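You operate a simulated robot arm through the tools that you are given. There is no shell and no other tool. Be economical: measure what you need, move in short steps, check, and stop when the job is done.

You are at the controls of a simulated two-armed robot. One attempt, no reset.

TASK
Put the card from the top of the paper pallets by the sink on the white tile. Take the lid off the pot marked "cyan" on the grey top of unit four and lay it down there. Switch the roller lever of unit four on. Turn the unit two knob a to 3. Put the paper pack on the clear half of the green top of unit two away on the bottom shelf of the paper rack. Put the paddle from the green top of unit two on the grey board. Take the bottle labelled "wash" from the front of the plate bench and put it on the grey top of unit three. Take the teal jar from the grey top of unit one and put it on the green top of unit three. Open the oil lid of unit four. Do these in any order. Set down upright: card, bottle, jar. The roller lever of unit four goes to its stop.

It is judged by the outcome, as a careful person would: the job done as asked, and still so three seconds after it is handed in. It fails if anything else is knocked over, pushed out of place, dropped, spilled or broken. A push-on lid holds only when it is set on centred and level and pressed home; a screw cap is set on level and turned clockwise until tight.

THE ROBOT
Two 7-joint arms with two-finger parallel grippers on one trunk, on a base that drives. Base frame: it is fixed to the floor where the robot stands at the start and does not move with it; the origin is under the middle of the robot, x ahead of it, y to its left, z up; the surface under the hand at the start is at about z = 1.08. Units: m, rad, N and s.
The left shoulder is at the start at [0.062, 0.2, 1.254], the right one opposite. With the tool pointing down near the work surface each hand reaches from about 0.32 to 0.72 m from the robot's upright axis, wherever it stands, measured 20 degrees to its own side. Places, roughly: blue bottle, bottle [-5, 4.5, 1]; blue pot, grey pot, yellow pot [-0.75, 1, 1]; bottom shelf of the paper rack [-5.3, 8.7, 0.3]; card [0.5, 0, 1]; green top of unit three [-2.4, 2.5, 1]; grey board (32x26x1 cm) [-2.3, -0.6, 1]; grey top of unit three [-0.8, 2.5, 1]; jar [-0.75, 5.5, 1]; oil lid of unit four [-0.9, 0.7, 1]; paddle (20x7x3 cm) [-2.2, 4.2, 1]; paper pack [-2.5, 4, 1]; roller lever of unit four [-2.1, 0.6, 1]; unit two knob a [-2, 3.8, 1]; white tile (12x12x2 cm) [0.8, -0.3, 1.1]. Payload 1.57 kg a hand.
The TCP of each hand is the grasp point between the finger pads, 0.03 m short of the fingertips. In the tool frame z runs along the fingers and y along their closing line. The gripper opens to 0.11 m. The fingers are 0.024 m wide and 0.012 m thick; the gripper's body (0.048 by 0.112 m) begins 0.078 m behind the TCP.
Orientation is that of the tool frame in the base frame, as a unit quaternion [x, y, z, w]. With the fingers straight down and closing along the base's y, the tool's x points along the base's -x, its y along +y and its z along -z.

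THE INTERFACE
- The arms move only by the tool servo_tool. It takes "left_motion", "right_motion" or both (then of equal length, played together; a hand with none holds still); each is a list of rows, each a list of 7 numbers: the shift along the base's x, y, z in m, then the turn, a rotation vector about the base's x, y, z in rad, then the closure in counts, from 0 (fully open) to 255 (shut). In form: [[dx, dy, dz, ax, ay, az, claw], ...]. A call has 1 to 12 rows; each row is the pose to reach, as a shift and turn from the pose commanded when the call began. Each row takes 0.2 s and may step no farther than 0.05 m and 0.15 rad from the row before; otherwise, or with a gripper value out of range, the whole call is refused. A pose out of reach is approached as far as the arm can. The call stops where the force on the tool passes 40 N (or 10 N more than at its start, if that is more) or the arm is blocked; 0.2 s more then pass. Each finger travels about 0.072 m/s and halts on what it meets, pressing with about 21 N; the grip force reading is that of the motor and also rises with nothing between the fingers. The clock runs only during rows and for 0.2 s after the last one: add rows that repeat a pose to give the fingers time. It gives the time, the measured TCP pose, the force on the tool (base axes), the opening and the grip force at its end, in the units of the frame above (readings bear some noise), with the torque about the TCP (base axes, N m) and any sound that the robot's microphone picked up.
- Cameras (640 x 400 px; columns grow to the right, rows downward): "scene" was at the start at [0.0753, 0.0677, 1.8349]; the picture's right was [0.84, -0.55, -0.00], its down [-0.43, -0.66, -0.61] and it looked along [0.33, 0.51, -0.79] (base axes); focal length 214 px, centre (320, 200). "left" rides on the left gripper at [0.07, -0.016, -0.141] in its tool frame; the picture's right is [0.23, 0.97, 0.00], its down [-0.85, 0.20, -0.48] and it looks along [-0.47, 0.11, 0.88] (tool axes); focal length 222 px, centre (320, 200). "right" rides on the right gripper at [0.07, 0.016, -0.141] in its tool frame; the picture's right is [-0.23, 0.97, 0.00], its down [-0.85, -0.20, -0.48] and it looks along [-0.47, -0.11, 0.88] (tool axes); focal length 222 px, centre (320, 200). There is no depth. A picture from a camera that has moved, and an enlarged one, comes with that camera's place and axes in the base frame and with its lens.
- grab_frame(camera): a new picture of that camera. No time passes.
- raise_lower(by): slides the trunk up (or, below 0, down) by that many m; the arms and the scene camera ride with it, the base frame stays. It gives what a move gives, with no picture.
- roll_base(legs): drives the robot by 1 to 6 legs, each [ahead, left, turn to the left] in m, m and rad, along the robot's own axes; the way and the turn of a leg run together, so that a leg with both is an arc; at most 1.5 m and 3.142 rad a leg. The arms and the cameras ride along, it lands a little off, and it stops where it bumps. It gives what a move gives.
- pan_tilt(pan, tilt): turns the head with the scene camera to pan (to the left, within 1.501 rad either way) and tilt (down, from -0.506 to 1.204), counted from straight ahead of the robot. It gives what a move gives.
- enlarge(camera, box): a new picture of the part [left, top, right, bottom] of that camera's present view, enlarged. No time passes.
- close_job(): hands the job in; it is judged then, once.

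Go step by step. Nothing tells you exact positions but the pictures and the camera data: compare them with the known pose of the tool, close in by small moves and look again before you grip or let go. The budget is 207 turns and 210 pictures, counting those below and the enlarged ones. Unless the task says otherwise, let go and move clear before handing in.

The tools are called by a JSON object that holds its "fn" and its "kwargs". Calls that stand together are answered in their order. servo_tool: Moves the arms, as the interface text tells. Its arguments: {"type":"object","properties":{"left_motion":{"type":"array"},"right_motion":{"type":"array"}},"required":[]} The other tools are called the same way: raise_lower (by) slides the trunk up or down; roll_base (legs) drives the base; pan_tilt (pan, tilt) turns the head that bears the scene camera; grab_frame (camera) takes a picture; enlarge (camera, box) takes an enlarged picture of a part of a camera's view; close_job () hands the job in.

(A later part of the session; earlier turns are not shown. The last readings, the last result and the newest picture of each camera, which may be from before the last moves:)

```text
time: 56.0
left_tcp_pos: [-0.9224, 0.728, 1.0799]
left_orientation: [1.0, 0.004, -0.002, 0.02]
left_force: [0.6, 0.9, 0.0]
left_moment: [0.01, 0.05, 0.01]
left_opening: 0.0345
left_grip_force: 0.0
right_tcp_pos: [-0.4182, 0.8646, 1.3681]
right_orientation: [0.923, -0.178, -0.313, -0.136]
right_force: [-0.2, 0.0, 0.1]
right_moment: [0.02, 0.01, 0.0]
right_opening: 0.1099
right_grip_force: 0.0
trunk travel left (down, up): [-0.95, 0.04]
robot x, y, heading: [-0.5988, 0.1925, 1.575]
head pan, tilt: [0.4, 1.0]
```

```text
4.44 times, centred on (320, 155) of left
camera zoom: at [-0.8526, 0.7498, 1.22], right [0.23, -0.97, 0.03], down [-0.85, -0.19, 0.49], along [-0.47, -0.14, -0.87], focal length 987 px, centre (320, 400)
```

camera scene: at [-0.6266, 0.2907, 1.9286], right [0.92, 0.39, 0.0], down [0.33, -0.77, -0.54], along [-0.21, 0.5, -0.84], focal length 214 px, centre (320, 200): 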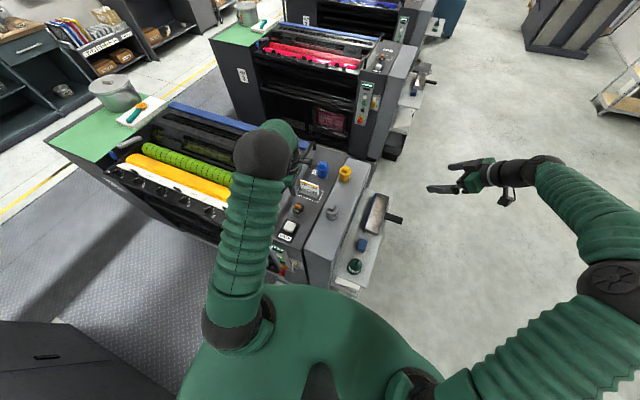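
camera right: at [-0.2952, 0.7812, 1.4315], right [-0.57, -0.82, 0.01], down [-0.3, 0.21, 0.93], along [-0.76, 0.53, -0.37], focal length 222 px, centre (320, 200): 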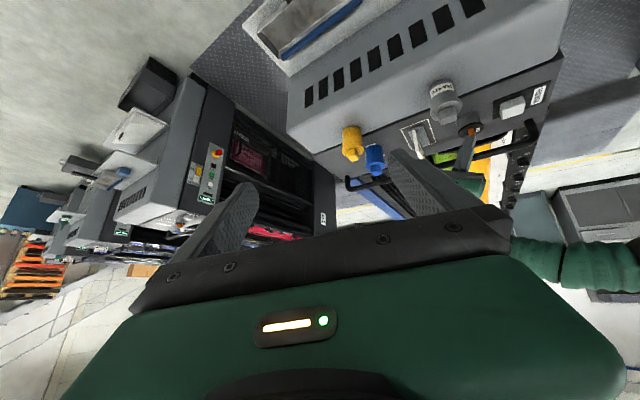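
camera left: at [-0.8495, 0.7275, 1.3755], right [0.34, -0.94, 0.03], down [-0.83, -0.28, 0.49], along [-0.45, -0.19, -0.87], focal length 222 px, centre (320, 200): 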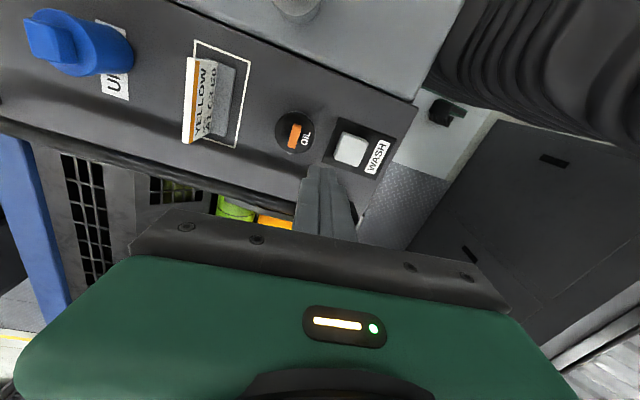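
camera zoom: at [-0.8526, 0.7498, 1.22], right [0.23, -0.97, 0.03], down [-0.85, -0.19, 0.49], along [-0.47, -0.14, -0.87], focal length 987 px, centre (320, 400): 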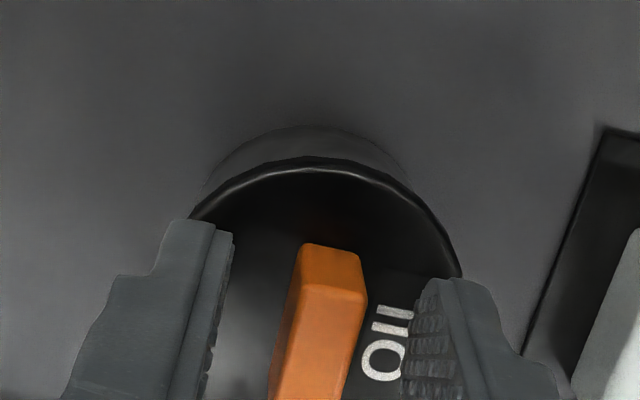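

{"fn": "servo_tool", "kwargs": {"left_motion": [[0, 0, -0.003, 0, 0, 0, 175], [0, -0.001, -0.004, 0, 0, 0, 230], [0, -0.001, -0.004, 0, 0, 0, 255], [0, -0.001, -0.004, 0, 0, 0, 255], [0, -0.001, -0.004, 0, 0, 0, 255]]}}

{"fn": "servo_tool", "kwargs": {"left_motion": [[0, 0, 0.002, 0, 0, 0, 255], [-0.001, 0, 0.004, 0, 0, 0, 255], [-0.001, 0, 0.006, 0, 0, 0, 255]]}}

{"fn": "enlarge", "kwargs": {"camera": "left", "box": [260, 110, 380, 200]}}

{"fn": "enlarge", "kwargs": {"camera": "right", "box": [430, 70, 510, 145]}}

```text
time: 57.2
left_tcp_pos: [-0.9217, 0.7272, 1.0749]
left_orientation: [1.0, 0.003, -0.002, 0.018]
left_force: [0.2, 3.3, 1.6]
left_moment: [0.69, -0.04, -0.11]
left_opening: 0.0124
left_grip_force: 29.4
right_tcp_pos: [-0.4185, 0.8649, 1.3683]
right_orientation: [0.923, -0.178, -0.313, -0.136]
right_force: [-0.5, -0.6, -0.6]
right_moment: [0.0, 0.01, -0.02]
right_opening: 0.1097
right_grip_force: 0.0
trunk travel left (down, up): [-0.95, 0.04]
robot x, y, heading: [-0.5998, 0.1905, 1.578]
head pan, tilt: [0.4, 1.0]
```

```text
time: 58.0
left_tcp_pos: [-0.9237, 0.7274, 1.08]
left_orientation: [1.0, 0.002, -0.002, 0.019]
left_force: [4.9, 2.0, -23.0]
left_moment: [0.56, -0.18, -0.12]
left_opening: 0.0122
left_grip_force: 29.4
right_tcp_pos: [-0.4179, 0.8667, 1.3672]
right_orientation: [0.923, -0.18, -0.311, -0.136]
right_force: [-0.1, 0.4, 1.4]
right_moment: [-0.03, 0.01, -0.02]
right_opening: 0.11
right_grip_force: 0.2
trunk travel left (down, up): [-0.95, 0.04]
robot x, y, heading: [-0.5998, 0.1922, 1.575]
head pan, tilt: [0.4, 1.0]
```

```text
4.44 times, centred on (320, 155) of left
camera zoom: at [-0.8538, 0.7501, 1.2208], right [0.23, -0.97, 0.04], down [-0.85, -0.19, 0.49], along [-0.47, -0.15, -0.87], focal length 987 px, centre (320, 400)
```

zoom: 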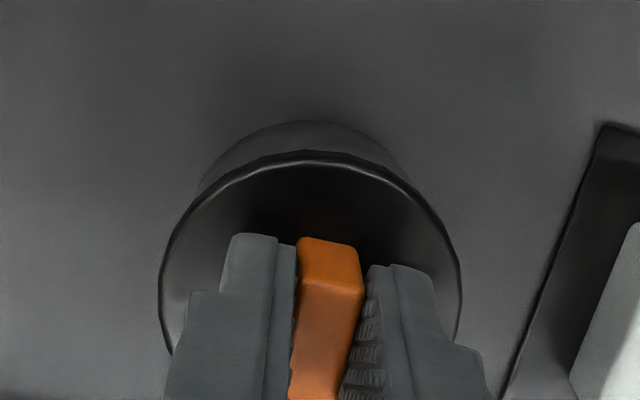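

```text
5.33 times, centred on (470, 108) of right
camera zoom: at [-0.2979, 0.7847, 1.4299], right [-0.57, -0.82, 0.01], down [-0.3, 0.22, 0.93], along [-0.76, 0.53, -0.37], focal length 1185 px, centre (-480, 693)
```

zoom: 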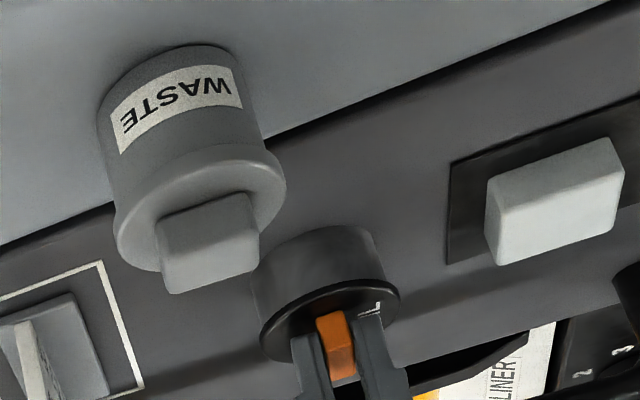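

{"fn": "servo_tool", "kwargs": {"left_motion": [[0, 0, -0.004, 0, 0, 0, 255], [0, 0, -0.004, 0, 0, 0.1, 255], [0, 0, -0.004, 0, 0, 0.2, 255], [0, 0, -0.004, 0, 0, 0.3, 255]]}}

{"fn": "enlarge", "kwargs": {"camera": "scene", "box": [280, 195, 320, 220]}}

{"fn": "enlarge", "kwargs": {"camera": "right", "box": [430, 70, 510, 145]}}

```text
time: 59.0
left_tcp_pos: [-0.9229, 0.733, 1.0802]
left_orientation: [0.988, 0.152, -0.002, 0.014]
left_force: [-0.5, 24.3, 19.2]
left_moment: [1.15, 0.23, -0.81]
left_opening: 0.0153
left_grip_force: 31.5
right_tcp_pos: [-0.4152, 0.8677, 1.3676]
right_orientation: [0.923, -0.179, -0.313, -0.135]
right_force: [-0.6, 0.0, 0.0]
right_moment: [-0.03, 0.0, 0.0]
right_opening: 0.1101
right_grip_force: 0.0
trunk travel left (down, up): [-0.95, 0.04]
robot x, y, heading: [-0.6018, 0.1882, 1.573]
head pan, tilt: [0.4, 1.0]
```

```text
16.00 times, centred on (300, 208) of scene
camera zoom: at [-0.624, 0.2992, 1.9287], right [0.92, 0.39, 0.0], down [0.33, -0.78, -0.54], along [-0.21, 0.49, -0.84], focal length 3432 px, centre (640, 80)
```

zoom: 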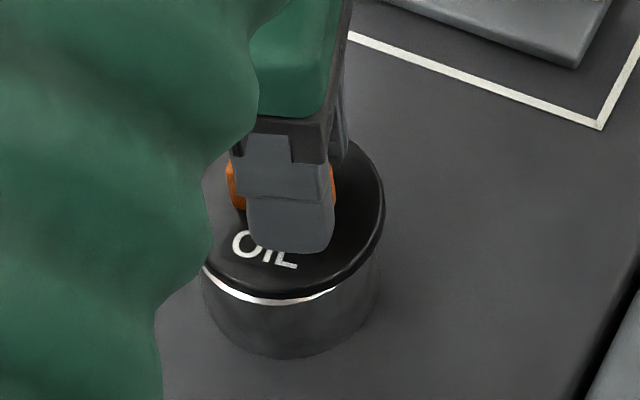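

```text
5.33 times, centred on (470, 108) of right
camera zoom: at [-0.2951, 0.7852, 1.4298], right [-0.57, -0.82, 0.01], down [-0.3, 0.22, 0.93], along [-0.76, 0.53, -0.37], focal length 1185 px, centre (-480, 693)
```

zoom: 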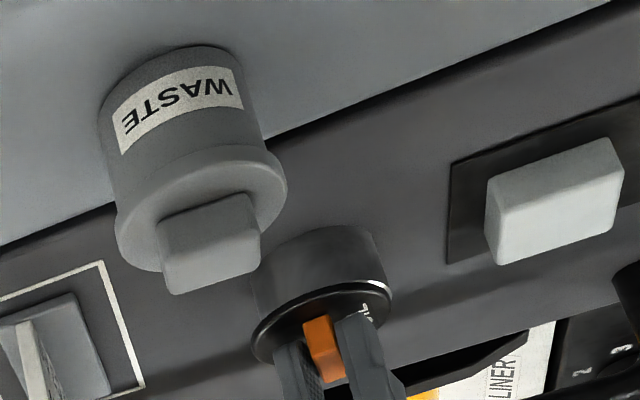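

{"fn": "servo_tool", "kwargs": {"left_motion": [[0, 0, 0, 0, 0, -0.1, 255], [0, 0, 0, 0, 0, -0.2, 255], [0, 0, 0, 0, 0, -0.3, 255], [0, 0, 0, 0, 0, -0.3, 255]]}}

{"fn": "servo_tool", "kwargs": {"left_motion": [[-0.001, 0, 0.003, 0, -0.05, 0, 255], [-0.003, 0, 0.005, 0, -0.1, 0, 255], [-0.005, 0, 0.0065, 0, -0.15, 0, 255], [-0.007, 0, 0.0075, 0, -0.2, 0, 255], [-0.009, 0, 0.0085, 0, -0.25, 0, 255], [-0.0106, 0, 0.0095, 0, -0.3, 0, 255]]}}

{"fn": "enlarge", "kwargs": {"camera": "scene", "box": [270, 185, 330, 225]}}

{"fn": "enlarge", "kwargs": {"camera": "right", "box": [430, 70, 510, 145]}}

```text
time: 60.0
left_tcp_pos: [-0.9232, 0.7272, 1.0779]
left_orientation: [1.0, 0.003, -0.003, 0.017]
left_force: [-1.4, 14.6, 18.8]
left_moment: [0.85, 0.49, -0.32]
left_opening: 0.0122
left_grip_force: 29.3
right_tcp_pos: [-0.416, 0.8644, 1.3685]
right_orientation: [0.923, -0.179, -0.313, -0.136]
right_force: [0.1, 0.1, 0.3]
right_moment: [-0.02, -0.02, -0.02]
right_opening: 0.1099
right_grip_force: 0.1
trunk travel left (down, up): [-0.95, 0.04]
robot x, y, heading: [-0.5979, 0.1919, 1.578]
head pan, tilt: [0.4, 1.0]
```

```text
time: 61.4
left_tcp_pos: [-0.9332, 0.7276, 1.0864]
left_orientation: [0.989, 0.0, 0.148, 0.02]
left_force: [9.2, 4.1, -13.4]
left_moment: [0.37, 0.43, -0.09]
left_opening: 0.0119
left_grip_force: 29.5
right_tcp_pos: [-0.4166, 0.8669, 1.3677]
right_orientation: [0.923, -0.179, -0.312, -0.135]
right_force: [-0.1, -0.6, -1.1]
right_moment: [0.01, -0.03, 0.0]
right_opening: 0.1099
right_grip_force: 0.0
trunk travel left (down, up): [-0.95, 0.04]
robot x, y, heading: [-0.5979, 0.1917, 1.575]
head pan, tilt: [0.4, 1.0]
```

```text
10.00 times, centred on (300, 205) of scene
camera zoom: at [-0.6251, 0.2976, 1.9282], right [0.92, 0.39, 0.0], down [0.33, -0.78, -0.54], along [-0.21, 0.49, -0.84], focal length 2145 px, centre (520, 150)
```

zoom: 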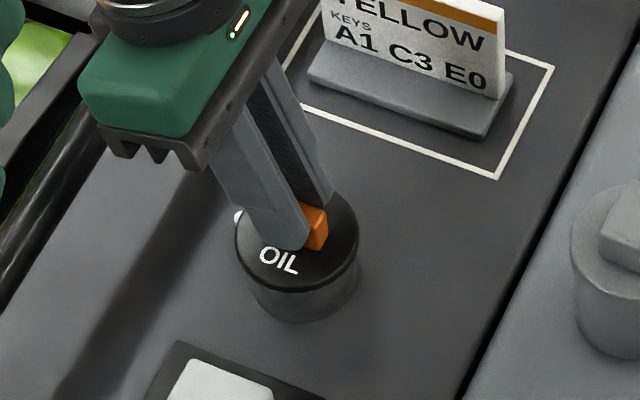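

```text
5.33 times, centred on (470, 108) of right
camera zoom: at [-0.296, 0.7841, 1.4299], right [-0.57, -0.82, 0.01], down [-0.3, 0.22, 0.93], along [-0.76, 0.53, -0.37], focal length 1185 px, centre (-480, 693)
```

zoom: 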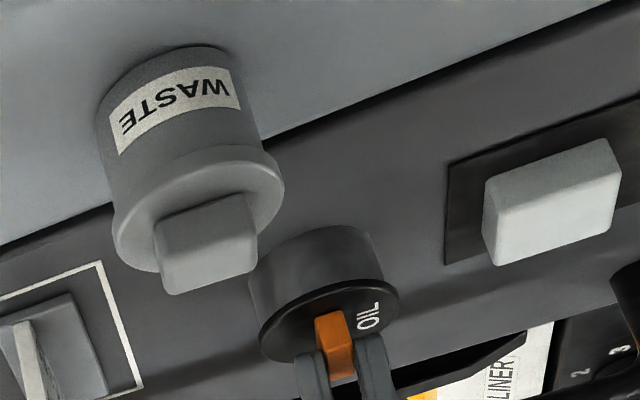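

{"fn": "servo_tool", "kwargs": {"left_motion": [[0, 0, 0.002, 0, 0, 0, 180], [0, 0, 0.004, 0, 0, 0, 160], [0.002, 0, 0.03, 0, 0.1, 0, 160], [0.005, 0, 0.06, 0, 0.2, 0, 160], [0.0106, 0, 0.08, 0.03, 0.3, 0, 160]]}}

{"fn": "servo_tool", "kwargs": {"left_motion": [[0, 0, 0, 0, 0, -0.14, 160], [0, 0, 0, 0, 0, -0.28, 160], [0, 0, 0, 0, 0, -0.42, 160], [0, 0, 0, 0, 0, -0.56, 160], [0, 0, 0, 0, 0, -0.7, 160], [0, 0, 0, 0, 0, -0.84, 160], [0, 0, 0, 0, 0, -0.98, 160], [0, 0, 0, 0, 0, -1.12, 160], [0, 0, 0, 0, 0, -1.26, 160], [0, 0, 0, 0, 0, -1.4, 160], [0, 0, 0, 0, 0, -1.5, 160], [0, 0, 0, 0, 0, -1.57, 160]]}}

{"fn": "servo_tool", "kwargs": {"left_motion": [[0, 0, 0, 0, 0, -0.14, 160], [0, 0, 0, 0, 0, -0.28, 160], [0, 0, 0, 0, 0, -0.42, 160], [0, 0, 0, 0, 0, -0.56, 160], [0, 0, 0, 0, 0, -0.7, 160], [0, 0, 0, 0, 0, -0.84, 160], [0, 0, 0, 0, 0, -0.98, 160], [0, 0, 0, 0, 0, -1.12, 160], [0, 0, 0, 0, 0, -1.26, 160], [0, 0, 0, 0, 0, -1.4, 160], [0, 0, 0, 0, 0, -1.5, 160], [0, 0, 0, 0, 0, -1.57, 160]]}}

{"fn": "enlarge", "kwargs": {"camera": "scene", "box": [285, 195, 315, 217]}}

{"fn": "grab_frame", "kwargs": {"camera": "left"}}

```text
time: 62.6
left_tcp_pos: [-0.9206, 0.7265, 1.17]
left_orientation: [1.0, 0.002, -0.004, 0.003]
left_force: [-0.2, -0.2, -0.1]
left_moment: [-0.02, 0.0, -0.02]
left_opening: 0.041
left_grip_force: 0.1
right_tcp_pos: [-0.4142, 0.8641, 1.3687]
right_orientation: [0.923, -0.179, -0.314, -0.136]
right_force: [0.1, -0.7, 0.0]
right_moment: [0.0, 0.0, 0.0]
right_opening: 0.1102
right_grip_force: 0.0
trunk travel left (down, up): [-0.95, 0.04]
robot x, y, heading: [-0.5995, 0.1891, 1.568]
head pan, tilt: [0.4, 1.0]
```

```text
time: 65.2
left_tcp_pos: [-0.9246, 0.7273, 1.1677]
left_orientation: [0.708, -0.706, -0.004, 0.002]
left_force: [-0.4, -1.2, -0.5]
left_moment: [0.02, -0.02, 0.01]
left_opening: 0.0407
left_grip_force: 0.2
right_tcp_pos: [-0.4165, 0.8661, 1.3686]
right_orientation: [0.923, -0.179, -0.313, -0.137]
right_force: [-1.0, -0.3, 0.0]
right_moment: [-0.01, 0.01, 0.04]
right_opening: 0.1101
right_grip_force: 0.1
trunk travel left (down, up): [-0.95, 0.04]
robot x, y, heading: [-0.601, 0.192, 1.578]
head pan, tilt: [0.4, 1.0]
```

```text
time: 67.8
left_tcp_pos: [-0.9241, 0.7263, 1.1675]
left_orientation: [-0.001, 1.0, 0.003, 0.003]
left_force: [0.0, 1.1, 0.5]
left_moment: [-0.02, -0.03, 0.02]
left_opening: 0.0409
left_grip_force: 0.2
right_tcp_pos: [-0.4172, 0.8655, 1.3685]
right_orientation: [0.923, -0.179, -0.311, -0.137]
right_force: [0.6, 0.2, -1.2]
right_moment: [0.0, 0.01, 0.02]
right_opening: 0.1096
right_grip_force: 0.1
trunk travel left (down, up): [-0.95, 0.04]
robot x, y, heading: [-0.5993, 0.1912, 1.575]
head pan, tilt: [0.4, 1.0]
```

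```text
16.00 times, centred on (300, 206) of scene
camera zoom: at [-0.6271, 0.2931, 1.9285], right [0.92, 0.39, 0.0], down [0.33, -0.78, -0.54], along [-0.21, 0.49, -0.84], focal length 3432 px, centre (640, 104)
```

zoom: 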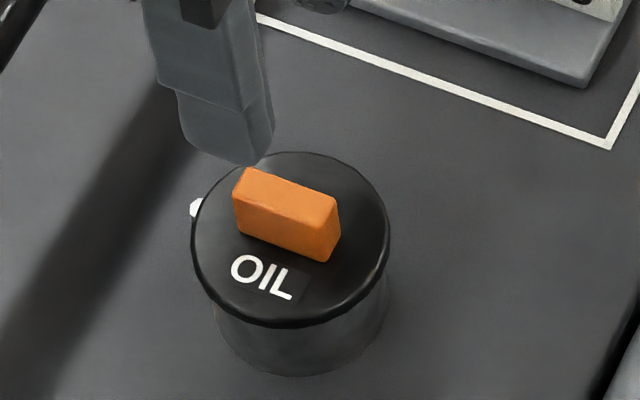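

```text
131 pictures are left
camera left: at [-0.9948, 0.7092, 1.3088], right [-0.23, 0.97, 0.0], down [0.85, 0.2, 0.48], along [0.47, 0.11, -0.88], focal length 222 px, centre (320, 200)
```

left: 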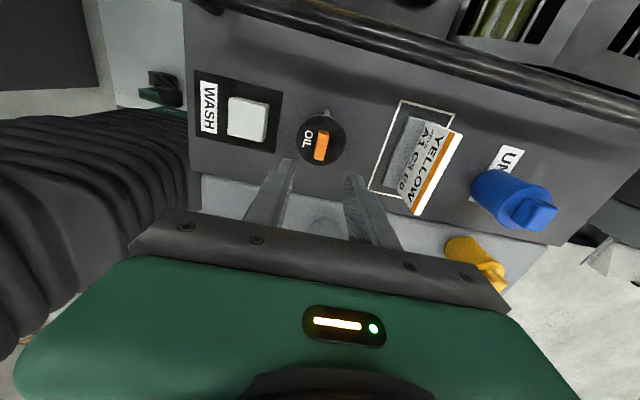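

{"fn": "enlarge", "kwargs": {"camera": "left", "box": [280, 90, 370, 170]}}

{"fn": "enlarge", "kwargs": {"camera": "left", "box": [430, 140, 590, 300]}}

```text
5.00 times, centred on (325, 130) of left
camera zoom: at [-0.9948, 0.7092, 1.3088], right [-0.23, 0.97, 0.0], down [0.85, 0.2, 0.48], along [0.47, 0.11, -0.88], focal length 1111 px, centre (295, 550)
```

zoom: 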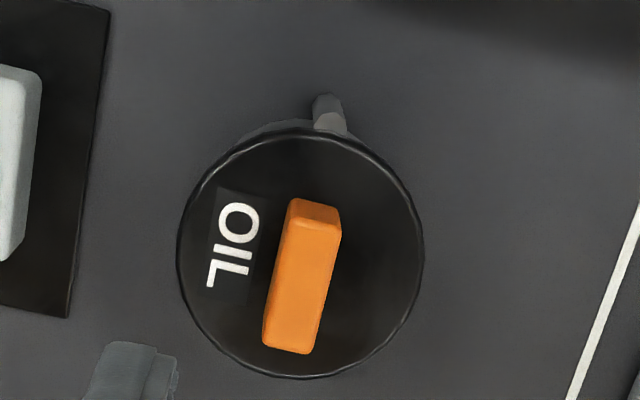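

```text
2.50 times, centred on (510, 220) of left
camera zoom: at [-0.9948, 0.7092, 1.3088], right [-0.23, 0.97, 0.0], down [0.85, 0.2, 0.48], along [0.47, 0.11, -0.88], focal length 555 px, centre (-155, 150)
```

zoom: 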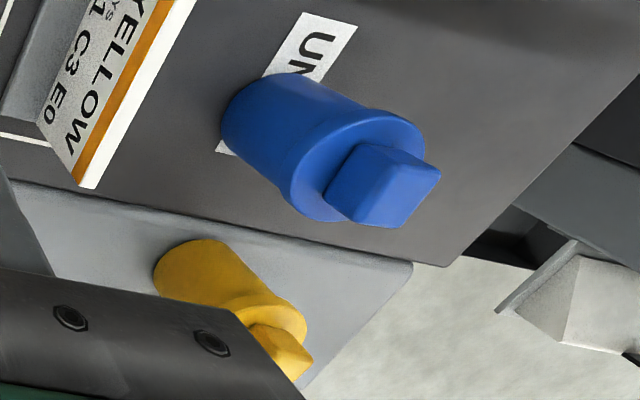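

{"fn": "servo_tool", "kwargs": {"left_motion": [[-0.002, 0, -0.04, 0, 0, 0, 165], [-0.003, 0, -0.075, 0, 0, 0.03, 170], [-0.003, 0, -0.0915, 0, 0, 0.03, 175], [-0.003, 0, -0.0915, 0, 0, 0.03, 220], [-0.003, 0, -0.0915, 0, 0, 0.03, 255], [-0.003, 0, -0.0915, 0, 0, 0.03, 255], [-0.003, 0, -0.0915, 0, 0, 0.03, 255]]}}

{"fn": "enlarge", "kwargs": {"camera": "left", "box": [260, 110, 380, 200]}}

```text
time: 69.4
left_tcp_pos: [-0.9268, 0.7269, 1.0744]
left_orientation: [-0.016, 1.0, 0.003, 0.002]
left_force: [-1.7, 4.8, 2.2]
left_moment: [-0.21, 0.32, -0.18]
left_opening: 0.0115
left_grip_force: 29.3
right_tcp_pos: [-0.4186, 0.8659, 1.3683]
right_orientation: [0.923, -0.18, -0.312, -0.136]
right_force: [0.1, 0.4, 0.0]
right_moment: [-0.01, -0.01, -0.02]
right_opening: 0.1097
right_grip_force: 0.0
trunk travel left (down, up): [-0.95, 0.04]
robot x, y, heading: [-0.6006, 0.192, 1.576]
head pan, tilt: [0.4, 1.0]
```

```text
4.44 times, centred on (320, 155) of left
camera zoom: at [-0.9977, 0.7083, 1.2168], right [-0.26, 0.97, 0.0], down [0.85, 0.23, 0.48], along [0.47, 0.13, -0.88], focal length 987 px, centre (320, 400)
```

zoom: 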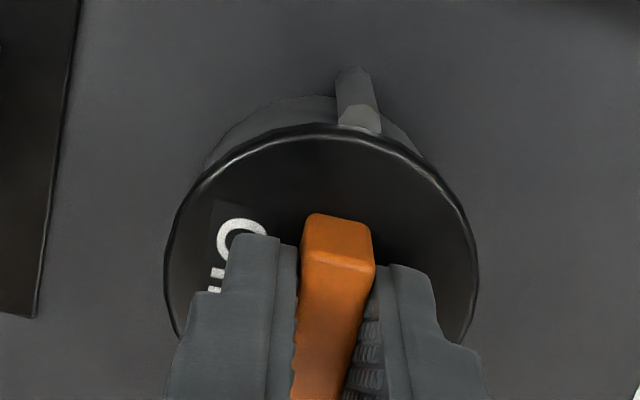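

{"fn": "servo_tool", "kwargs": {"left_motion": [[-0.0003, 0.0047, 0, 0, 0, 0.14, 255], [-0.0013, 0.0094, 0, 0, 0, 0.28, 255], [-0.0029, 0.0139, 0, 0, 0, 0.42, 255], [-0.0052, 0.0181, 0, 0, 0, 0.56, 255]]}}

{"fn": "enlarge", "kwargs": {"camera": "left", "box": [260, 110, 380, 200]}}

{"fn": "enlarge", "kwargs": {"camera": "scene", "box": [280, 190, 320, 220]}}

```text
time: 70.4
left_tcp_pos: [-0.9333, 0.744, 1.0755]
left_orientation: [-0.293, 0.956, 0.002, 0.001]
left_force: [-2.9, 0.8, 1.5]
left_moment: [0.03, -0.24, -0.06]
left_opening: 0.0119
left_grip_force: 28.7
right_tcp_pos: [-0.4188, 0.8631, 1.3692]
right_orientation: [0.923, -0.179, -0.312, -0.136]
right_force: [0.2, 0.0, 0.6]
right_moment: [-0.03, 0.01, 0.03]
right_opening: 0.1102
right_grip_force: 0.1
trunk travel left (down, up): [-0.95, 0.04]
robot x, y, heading: [-0.5991, 0.1902, 1.577]
head pan, tilt: [0.4, 1.0]
```

```text
4.44 times, centred on (320, 155) of left
camera zoom: at [-0.9819, 0.6907, 1.2168], right [-0.74, 0.68, 0.0], down [0.59, 0.64, 0.48], along [0.33, 0.36, -0.88], focal length 987 px, centre (320, 400)
```

zoom: 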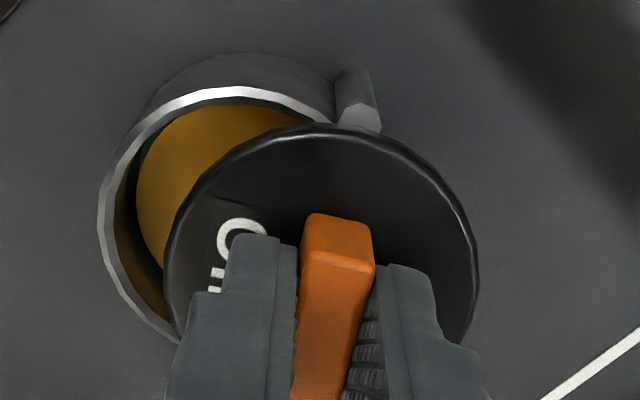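

```text
13.33 times, centred on (300, 205) of scene
camera zoom: at [-0.6282, 0.2932, 1.9285], right [0.92, 0.39, 0.0], down [0.33, -0.78, -0.54], along [-0.21, 0.49, -0.84], focal length 2860 px, centre (587, 133)
```

zoom: 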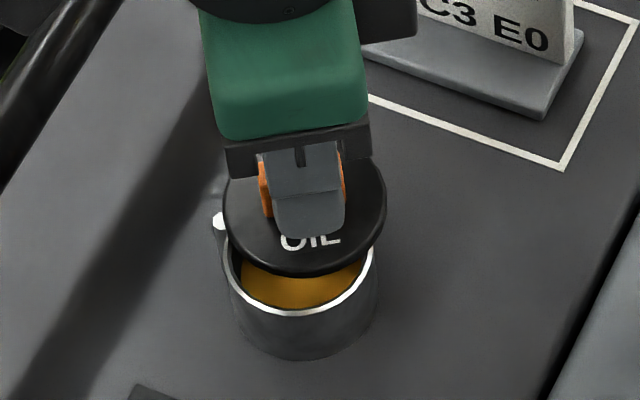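

{"fn": "servo_tool", "kwargs": {"left_motion": [[-0.0028, 0.0038, 0, 0, 0, 0.14, 255], [-0.0061, 0.0072, 0, 0, 0, 0.28, 255], [-0.0099, 0.0101, 0, 0, 0, 0.42, 255], [-0.014, 0.0125, 0, 0, 0, 0.56, 255], [-0.0184, 0.0143, 0, 0, 0, 0.7, 255], [-0.023, 0.0154, 0, 0, 0, 0.84, 255], [-0.0278, 0.0159, 0, 0, 0, 0.98, 255], [-0.0325, 0.0157, 0, 0, 0, 1.12, 255]]}}

{"fn": "enlarge", "kwargs": {"camera": "left", "box": [240, 80, 400, 200]}}

{"fn": "enlarge", "kwargs": {"camera": "scene", "box": [270, 180, 330, 225]}}

```text
time: 72.2
left_tcp_pos: [-0.9617, 0.7576, 1.0761]
left_orientation: [0.757, -0.654, -0.001, 0.002]
left_force: [7.0, -14.8, -10.0]
left_moment: [-0.04, -0.31, 0.1]
left_opening: 0.0117
left_grip_force: 29.1
right_tcp_pos: [-0.4169, 0.8642, 1.3685]
right_orientation: [0.923, -0.179, -0.312, -0.137]
right_force: [-0.6, 0.1, 0.1]
right_moment: [0.03, 0.01, -0.02]
right_opening: 0.1097
right_grip_force: 0.0
trunk travel left (down, up): [-0.95, 0.04]
robot x, y, heading: [-0.5995, 0.1977, 1.576]
head pan, tilt: [0.4, 1.0]
```

```text
3.33 times, centred on (320, 140) of left
camera zoom: at [-0.9366, 0.6913, 1.2172], right [-0.93, -0.37, 0.01], down [-0.32, 0.82, 0.48], along [-0.18, 0.44, -0.88], focal length 740 px, centre (320, 400)
```

zoom: 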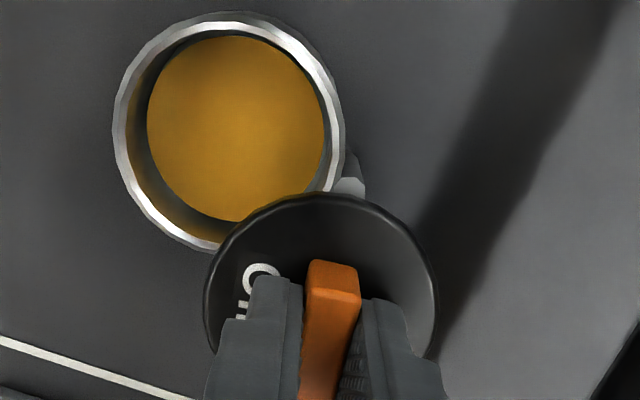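

```text
8.89 times, centred on (300, 202) of scene
camera zoom: at [-0.6255, 0.2905, 1.9285], right [0.92, 0.39, 0.0], down [0.33, -0.77, -0.54], along [-0.21, 0.5, -0.84], focal length 1906 px, centre (498, 178)
```

zoom: 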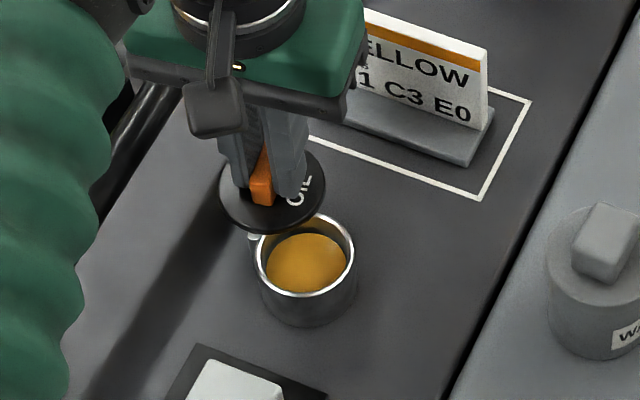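

{"fn": "servo_tool", "kwargs": {"left_motion": [[-0.003, -0.002, 0, 0, 0, 0.1, 255], [-0.006, -0.004, 0, 0, 0, 0.2, 255], [-0.009, -0.006, 0, 0, 0, 0.3, 255], [-0.009, -0.006, 0, 0, 0, 0.3, 200], [-0.009, -0.006, 0, 0, 0, 0.3, 150], [-0.009, -0.006, 0.03, 0, 0, 0.3, 150], [-0.009, -0.006, 0.08, 0, 0, 0.3, 150], [-0.009, -0.006, 0.12, 0, 0, 0.3, 150]]}}

{"fn": "grab_frame", "kwargs": {"camera": "left"}}

{"fn": "enlarge", "kwargs": {"camera": "scene", "box": [270, 180, 330, 225]}}

```text
time: 74.0
left_tcp_pos: [-0.9723, 0.7523, 1.1973]
left_orientation: [0.845, -0.534, -0.004, 0.001]
left_force: [0.2, -0.2, 0.8]
left_moment: [-0.02, 0.0, -0.02]
left_opening: 0.0455
left_grip_force: 0.0
right_tcp_pos: [-0.4149, 0.8634, 1.3694]
right_orientation: [0.922, -0.179, -0.313, -0.137]
right_force: [0.1, -0.6, 0.2]
right_moment: [0.01, 0.03, -0.01]
right_opening: 0.1098
right_grip_force: 0.0
trunk travel left (down, up): [-0.95, 0.04]
robot x, y, heading: [-0.6025, 0.191, 1.573]
head pan, tilt: [0.4, 1.0]
```

```text
123 pictures are left
camera left: at [-0.9271, 0.696, 1.3387], right [-0.78, -0.62, 0.01], down [-0.54, 0.69, 0.48], along [-0.3, 0.38, -0.88], focal length 222 px, centre (320, 200)
```

left: 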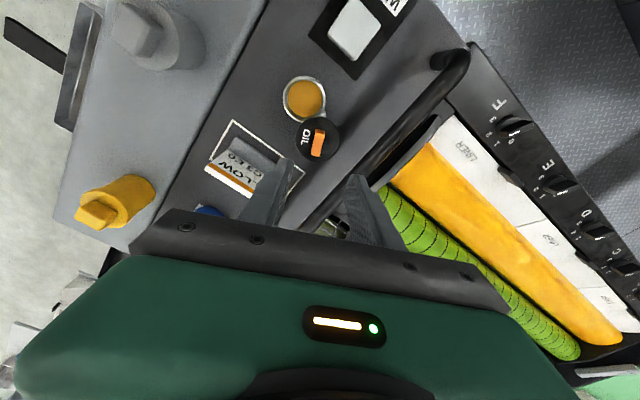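

```text
8.89 times, centred on (300, 202) of scene
camera zoom: at [-0.6253, 0.291, 1.9286], right [0.92, 0.39, 0.0], down [0.33, -0.78, -0.54], along [-0.21, 0.5, -0.84], focal length 1906 px, centre (498, 178)
```

zoom: 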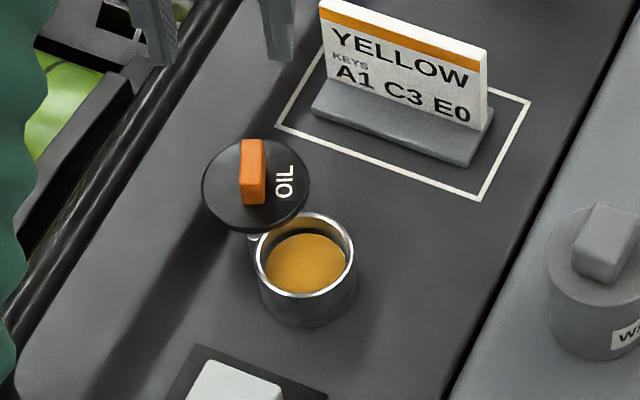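

{"fn": "servo_tool", "kwargs": {"right_motion": [[0, -0.04, 0.0, -0.08, -0.115, 0, 0], [0, -0.08, 0, -0.16, -0.23, 0, 0], [0, -0.12, 0, -0.24, -0.345, 0, 0], [0, -0.16, 0, -0.32, -0.46, 0, 0], [0, -0.2, 0, -0.4, -0.575, 0, 0], [0, -0.24, 0, -0.4, -0.575, 0, 0], [0, -0.28, 0, -0.4, -0.575, 0, 0]], "left_motion": [[0.02, -0.02, 0.03, 0, 0, 0, 0], [0.05, -0.04, 0.06, 0, 0, 0, 0], [0.05, -0.07, 0.08, 0, 0, 0, 0], [0.05, -0.1, 0.1, 0, 0, 0, 0], [0.05, -0.13, 0.1, 0, 0, 0, 0], [0.05, -0.16, 0.1, 0, 0, 0, 0], [0.05, -0.18, 0.1, 0, 0, 0, 0]]}}

{"fn": "roll_base", "kwargs": {"legs": [[-0.25, 0, 0], [0, -0.68, 0], [1.3, 0, 0], [0, 0, 0.9]]}}

{"fn": "pan_tilt", "kwargs": {"pan": 1.1, "tilt": 0.6}}

{"fn": "grab_frame", "kwargs": {"camera": "scene"}}

```text
time: 75.6
left_tcp_pos: [-0.9233, 0.5688, 1.2985]
left_orientation: [0.845, -0.534, -0.004, 0.0]
left_force: [-0.2, 0.1, 0.8]
left_moment: [0.01, 0.0, -0.02]
left_opening: 0.1102
left_grip_force: 0.1
right_tcp_pos: [-0.4162, 0.5814, 1.3705]
right_orientation: [0.982, -0.19, 0.002, 0.0]
right_force: [0.2, -1.0, -0.3]
right_moment: [-0.03, -0.03, -0.03]
right_opening: 0.1099
right_grip_force: 0.0
trunk travel left (down, up): [-0.95, 0.04]
robot x, y, heading: [-0.5997, 0.192, 1.583]
head pan, tilt: [0.4, 1.0]
```

```text
time: 89.2
left_tcp_pos: [-0.4297, 1.2284, 1.2951]
left_orientation: [0.994, -0.11, -0.002, 0.003]
left_force: [-0.1, -0.3, 0.0]
left_moment: [0.02, 0.01, 0.01]
left_opening: 0.1101
left_grip_force: 0.0
right_tcp_pos: [-0.1274, 1.6353, 1.3697]
right_orientation: [0.966, 0.258, 0.003, 0.001]
right_force: [0.3, 0.3, 0.7]
right_moment: [0.02, -0.02, -0.03]
right_opening: 0.11
right_grip_force: 0.0
trunk travel left (down, up): [-0.95, 0.04]
robot x, y, heading: [0.0684, 1.2518, 2.481]
head pan, tilt: [0.4, 1.0]
```

```text
time: 90.3
left_tcp_pos: [-0.4297, 1.228, 1.297]
left_orientation: [0.994, -0.11, -0.002, 0.002]
left_force: [0.2, -0.4, -0.4]
left_moment: [0.01, 0.02, 0.0]
left_opening: 0.1101
left_grip_force: 0.1
right_tcp_pos: [-0.1267, 1.6339, 1.3705]
right_orientation: [0.966, 0.259, 0.002, 0.001]
right_force: [-0.4, -0.6, 0.1]
right_moment: [-0.02, 0.0, 0.05]
right_opening: 0.1098
right_grip_force: 0.0
trunk travel left (down, up): [-0.95, 0.04]
robot x, y, heading: [0.0707, 1.2469, 2.482]
head pan, tilt: [1.1, 0.6]
```

```text
121 pictures are left
camera scene: at [-0.036, 1.2325, 1.9606], right [-0.43, 0.9, 0.0], down [0.51, 0.24, -0.82], along [-0.75, -0.35, -0.57], focal length 214 px, centre (320, 200)
```

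scene: 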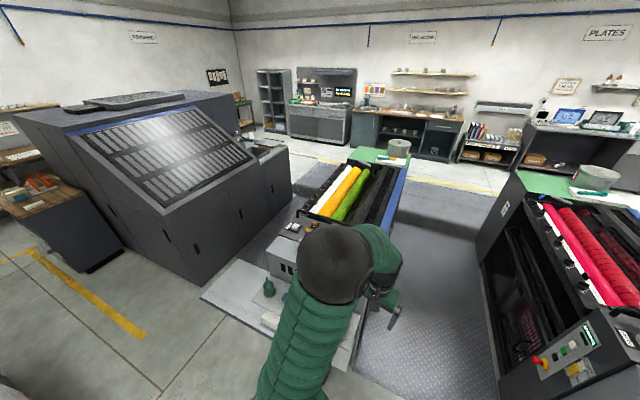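

{"fn": "roll_base", "kwargs": {"legs": [[0, 0, -0.75]]}}

{"fn": "pan_tilt", "kwargs": {"pan": 1.5, "tilt": 0.6}}

{"fn": "grab_frame", "kwargs": {"camera": "scene"}}

```text
time: 92.7
left_tcp_pos: [-0.3138, 1.5724, 1.2963]
left_orientation: [0.885, -0.465, -0.003, 0.001]
left_force: [0.3, -0.8, -0.4]
left_moment: [-0.02, -0.04, 0.02]
left_opening: 0.11
left_grip_force: 0.0
right_tcp_pos: [0.1849, 1.6644, 1.369]
right_orientation: [0.994, -0.11, 0.002, 0.002]
right_force: [0.0, 0.1, 0.0]
right_moment: [-0.02, -0.01, 0.01]
right_opening: 0.1098
right_grip_force: 0.0
trunk travel left (down, up): [-0.95, 0.04]
robot x, y, heading: [0.0694, 1.2493, 1.74]
head pan, tilt: [1.1, 0.6]
```

```text
time: 93.5
left_tcp_pos: [-0.3123, 1.572, 1.2971]
left_orientation: [0.886, -0.464, -0.004, 0.002]
left_force: [-0.8, 0.5, -0.6]
left_moment: [0.03, 0.02, 0.02]
left_opening: 0.1101
left_grip_force: 0.1
right_tcp_pos: [0.1869, 1.665, 1.3698]
right_orientation: [0.994, -0.11, 0.002, 0.002]
right_force: [0.3, -0.2, -0.4]
right_moment: [-0.01, 0.0, 0.0]
right_opening: 0.1099
right_grip_force: 0.0
trunk travel left (down, up): [-0.95, 0.04]
robot x, y, heading: [0.0724, 1.2475, 1.736]
head pan, tilt: [1.499, 0.6]
```

```text
120 pictures are left
camera scene: at [-0.024, 1.2749, 1.9607], right [-0.09, 1.0, 0.0], down [0.56, 0.05, -0.82], along [-0.82, -0.08, -0.57], focal length 214 px, centre (320, 200)
```

scene: 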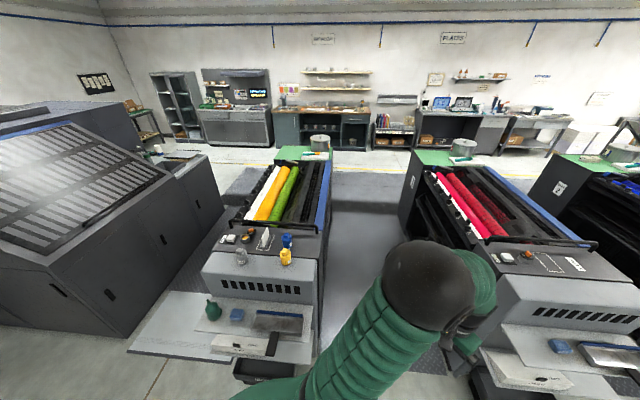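

{"fn": "enlarge", "kwargs": {"camera": "scene", "box": [225, 225, 305, 275]}}

{"fn": "enlarge", "kwargs": {"camera": "scene", "box": [390, 60, 640, 220]}}

```text
8.00 times, centred on (265, 250) of scene
camera zoom: at [-0.024, 1.2749, 1.9607], right [-0.09, 1.0, 0.0], down [0.56, 0.05, -0.82], along [-0.82, -0.08, -0.57], focal length 1716 px, centre (760, -200)
```

zoom: 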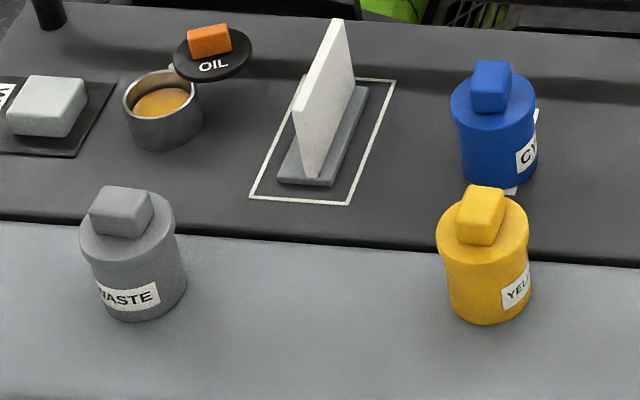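

```text
2.50 times, centred on (515, 140) of scene
camera zoom: at [-0.024, 1.2749, 1.9607], right [-0.09, 1.0, 0.0], down [0.56, 0.05, -0.82], along [-0.82, -0.08, -0.57], focal length 536 px, centre (-168, 350)
```

zoom: 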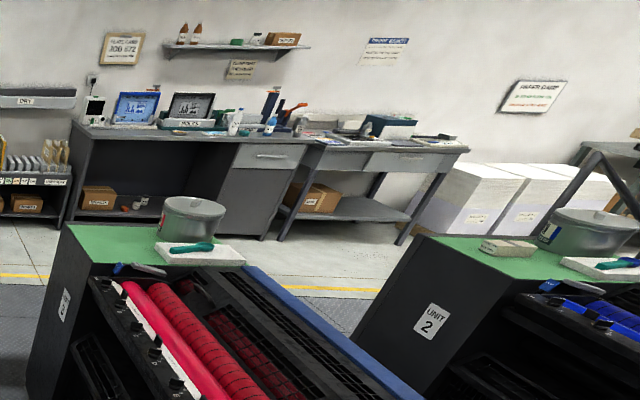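

{"fn": "roll_base", "kwargs": {"legs": [[0.365, -0.062, 0], [0, 0, 1.405], [0.8, 0, 0], [0, 0, 1.57]]}}

{"fn": "pan_tilt", "kwargs": {"pan": 0, "tilt": 1.0}}

{"fn": "grab_frame", "kwargs": {"camera": "scene"}}

```text
time: 107.1
left_tcp_pos: [-0.4051, 1.2416, 1.2971]
left_orientation: [0.53, 0.848, 0.002, 0.003]
left_force: [0.8, -0.6, 0.5]
left_moment: [-0.01, -0.02, 0.02]
left_opening: 0.1104
left_grip_force: 0.0
right_tcp_pos: [-0.9105, 1.2252, 1.37]
right_orientation: [0.185, 0.983, 0.002, -0.002]
right_force: [0.6, -1.2, -0.4]
right_moment: [0.02, -0.02, -0.01]
right_opening: 0.1099
right_grip_force: 0.0
trunk travel left (down, up): [-0.95, 0.04]
robot x, y, heading: [-0.7325, 1.6193, -1.556]
head pan, tilt: [1.499, 0.6]
```

```text
time: 108.7
left_tcp_pos: [-0.4044, 1.2417, 1.2975]
left_orientation: [0.53, 0.848, 0.001, 0.003]
left_force: [0.4, 0.0, 0.4]
left_moment: [0.04, 0.01, 0.02]
left_opening: 0.11
left_grip_force: 0.0
right_tcp_pos: [-0.9096, 1.2256, 1.3686]
right_orientation: [0.186, 0.983, 0.001, -0.001]
right_force: [0.1, -0.4, 0.2]
right_moment: [0.01, 0.0, 0.0]
right_opening: 0.1101
right_grip_force: 0.0
trunk travel left (down, up): [-0.95, 0.04]
robot x, y, heading: [-0.7301, 1.6235, -1.56]
head pan, tilt: [0.0, 1.0]
```

```text
117 pictures are left
camera scene: at [-0.7286, 1.5168, 1.9286], right [-1.0, -0.01, 0.0], down [-0.01, 0.84, -0.54], along [0.01, -0.54, -0.84], focal length 214 px, centre (320, 200)
```

scene: 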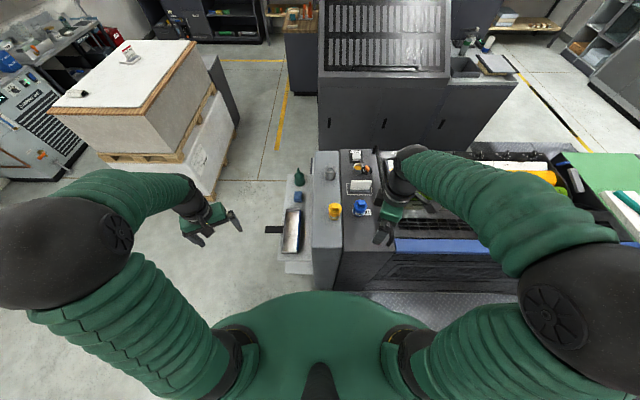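

{"fn": "servo_tool", "kwargs": {"right_motion": [[0.0, -0.045, 0, 0, 0, 0, 0], [0.0, -0.09, 0, 0, 0, 0, 0], [0.005, -0.135, 0, 0, 0, 0, 0], [0.01, -0.18, -0.01, 0, 0, 0, 0], [0.01, -0.19, -0.04, 0, 0, 0, 0], [0.01, -0.19, -0.07, 0, 0, 0, 0]]}}

{"fn": "grab_frame", "kwargs": {"camera": "right"}}

```text
time: 110.1
left_tcp_pos: [-0.4042, 1.2416, 1.2966]
left_orientation: [0.53, 0.848, 0.001, 0.003]
left_force: [-0.3, 0.3, 0.6]
left_moment: [-0.01, 0.0, -0.01]
left_opening: 0.11
left_grip_force: 0.0
right_tcp_pos: [-0.9007, 1.0341, 1.2992]
right_orientation: [0.186, 0.983, 0.002, -0.002]
right_force: [0.4, 0.1, -0.5]
right_moment: [0.01, -0.02, 0.04]
right_opening: 0.1096
right_grip_force: 0.0
trunk travel left (down, up): [-0.95, 0.04]
robot x, y, heading: [-0.7317, 1.617, -1.563]
head pan, tilt: [0.0, 1.0]
```

```text
116 pictures are left
camera right: at [-0.9584, 1.0749, 1.4409], right [0.57, 0.82, 0.0], down [0.72, -0.5, 0.47], along [0.39, -0.27, -0.88], focal length 222 px, centre (320, 200)
```

right: 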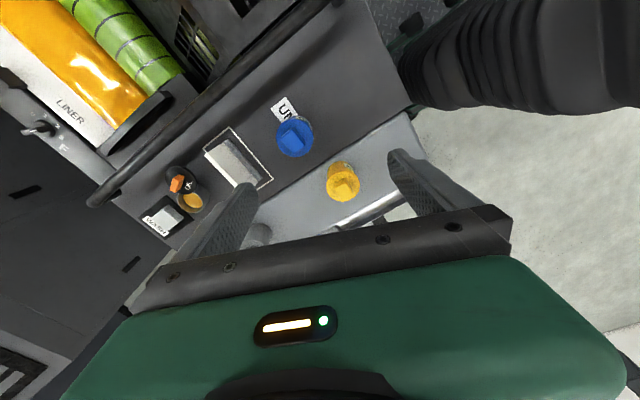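

{"fn": "servo_tool", "kwargs": {"right_motion": [[-0.006, -0.016, -0.04, 0, 0, 0, 0], [-0.012, -0.033, -0.07, 0, 0, 0, 0]]}}

{"fn": "enlarge", "kwargs": {"camera": "right", "box": [240, 80, 400, 200]}}

```text
time: 110.7
left_tcp_pos: [-0.4054, 1.238, 1.2964]
left_orientation: [0.531, 0.848, 0.003, 0.003]
left_force: [0.6, 0.5, 0.3]
left_moment: [0.05, 0.0, -0.01]
left_opening: 0.1096
left_grip_force: 0.0
right_tcp_pos: [-0.9143, 0.9973, 1.2271]
right_orientation: [0.186, 0.983, 0.003, -0.002]
right_force: [0.2, 0.6, -0.4]
right_moment: [0.02, -0.02, 0.0]
right_opening: 0.1099
right_grip_force: 0.1
trunk travel left (down, up): [-0.95, 0.04]
robot x, y, heading: [-0.7326, 1.6157, -1.556]
head pan, tilt: [0.0, 1.0]
```

```text
3.33 times, centred on (320, 140) of right
camera zoom: at [-0.9713, 1.0378, 1.3687], right [0.57, 0.82, 0.0], down [0.72, -0.5, 0.47], along [0.39, -0.27, -0.88], focal length 740 px, centre (320, 400)
```

zoom: 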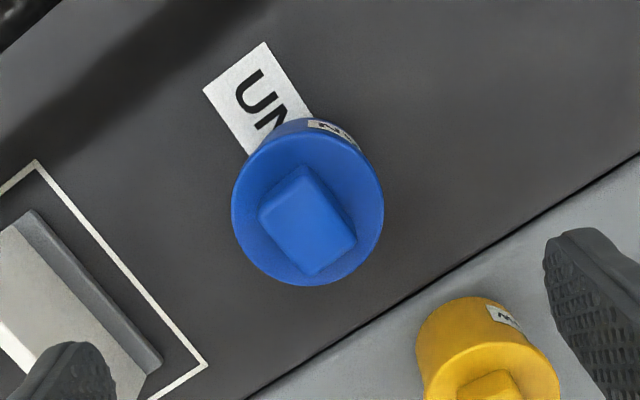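

{"fn": "servo_tool", "kwargs": {"right_motion": [[0, 0, 0, 0, 0, -0.14, 0], [0, 0, 0, 0, 0, -0.28, 60], [0, 0, 0, 0, 0, -0.42, 110], [0, 0, 0, 0, 0, -0.56, 140], [0, 0, 0, 0, 0, -0.7, 140], [0, 0, -0.02, 0, 0, -0.84, 140], [-0.003, 0, -0.04, 0, 0, -0.98, 140], [-0.004, -0.001, -0.065, 0, 0, -1.06, 140]]}}

{"fn": "enlarge", "kwargs": {"camera": "right", "box": [220, 60, 420, 210]}}

{"fn": "enlarge", "kwargs": {"camera": "scene", "box": [310, 160, 400, 230]}}

```text
time: 112.5
left_tcp_pos: [-0.4037, 1.2415, 1.2966]
left_orientation: [0.531, 0.847, 0.001, 0.004]
left_force: [-0.4, -0.1, -0.5]
left_moment: [0.0, 0.03, -0.01]
left_opening: 0.1099
left_grip_force: 0.1
right_tcp_pos: [-0.9176, 1.0021, 1.1636]
right_orientation: [0.657, 0.753, 0.002, -0.001]
right_force: [-0.8, -1.1, 0.5]
right_moment: [-0.01, 0.0, 0.02]
right_opening: 0.0498
right_grip_force: 0.2
trunk travel left (down, up): [-0.95, 0.04]
robot x, y, heading: [-0.7299, 1.6177, -1.558]
head pan, tilt: [0.0, 1.0]
```

```text
2.67 times, centred on (320, 135) of right
camera zoom: at [-0.9098, 1.072, 1.3051], right [1.0, -0.09, 0.0], down [-0.08, -0.88, 0.47], along [-0.04, -0.47, -0.88], focal length 592 px, centre (320, 373)
```

zoom: 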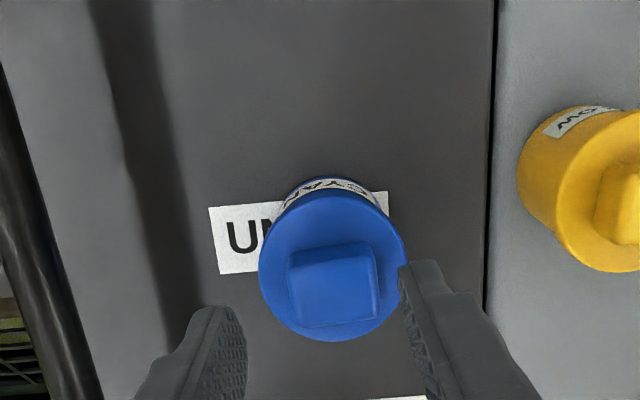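

```text
5.71 times, centred on (355, 195) of scene
camera zoom: at [-0.7288, 1.515, 1.9286], right [-1.0, -0.01, 0.0], down [-0.01, 0.84, -0.54], along [0.01, -0.54, -0.84], focal length 1226 px, centre (120, 229)
```

zoom: 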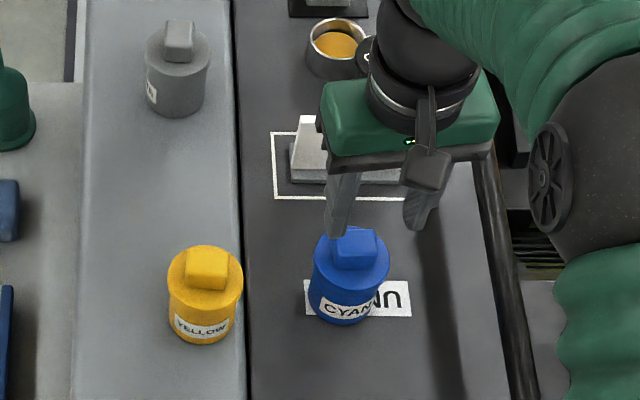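

{"fn": "servo_tool", "kwargs": {"right_motion": [[0.009, -0.001, 0, 0, 0, 0, 140], [0.009, -0.001, -0.02, 0, 0, 0, 140], [0.009, -0.001, -0.034, 0, 0, 0, 140], [0.009, -0.001, -0.034, 0, 0, 0, 140]]}}

{"fn": "enlarge", "kwargs": {"camera": "right", "box": [220, 60, 420, 210]}}

{"fn": "enlarge", "kwargs": {"camera": "scene", "box": [320, 170, 390, 225]}}

```text
time: 113.5
left_tcp_pos: [-0.4045, 1.2421, 1.2966]
left_orientation: [0.529, 0.848, 0.0, 0.004]
left_force: [-0.4, -0.6, -0.1]
left_moment: [0.02, -0.02, -0.01]
left_opening: 0.1103
left_grip_force: 0.0
right_tcp_pos: [-0.9073, 1.0004, 1.1303]
right_orientation: [0.657, 0.754, 0.002, -0.002]
right_force: [-0.1, -0.2, 0.3]
right_moment: [-0.01, 0.03, -0.01]
right_opening: 0.0497
right_grip_force: 0.0
trunk travel left (down, up): [-0.95, 0.04]
robot x, y, heading: [-0.7297, 1.6173, -1.557]
head pan, tilt: [0.0, 1.0]
```

```text
2.67 times, centred on (320, 135) of right
camera zoom: at [-0.9005, 1.0719, 1.2717], right [1.0, -0.09, 0.0], down [-0.08, -0.88, 0.47], along [-0.04, -0.47, -0.88], focal length 592 px, centre (320, 373)
```

zoom: 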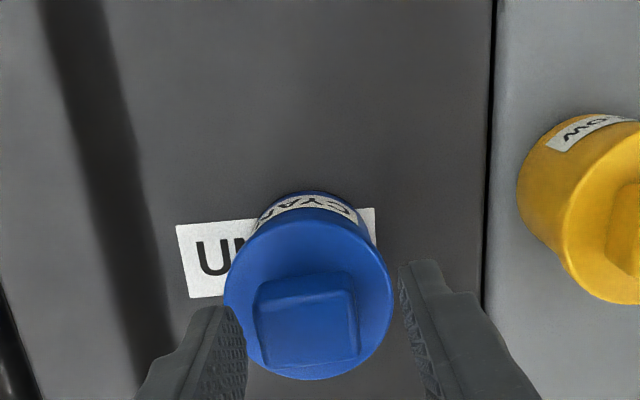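

```text
7.27 times, centred on (355, 198) of scene
camera zoom: at [-0.7288, 1.5154, 1.9285], right [-1.0, -0.01, 0.0], down [-0.01, 0.84, -0.54], along [0.01, -0.54, -0.84], focal length 1560 px, centre (66, 218)
```

zoom: 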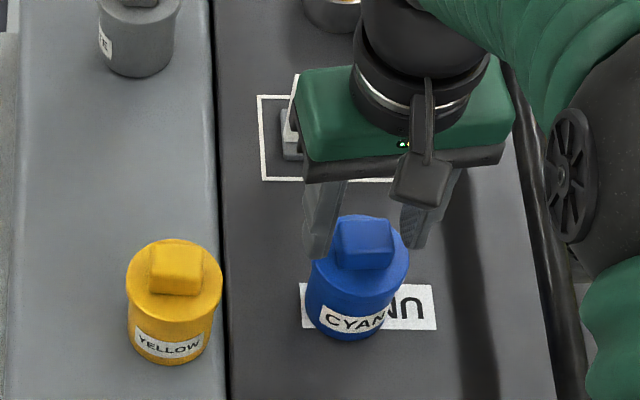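

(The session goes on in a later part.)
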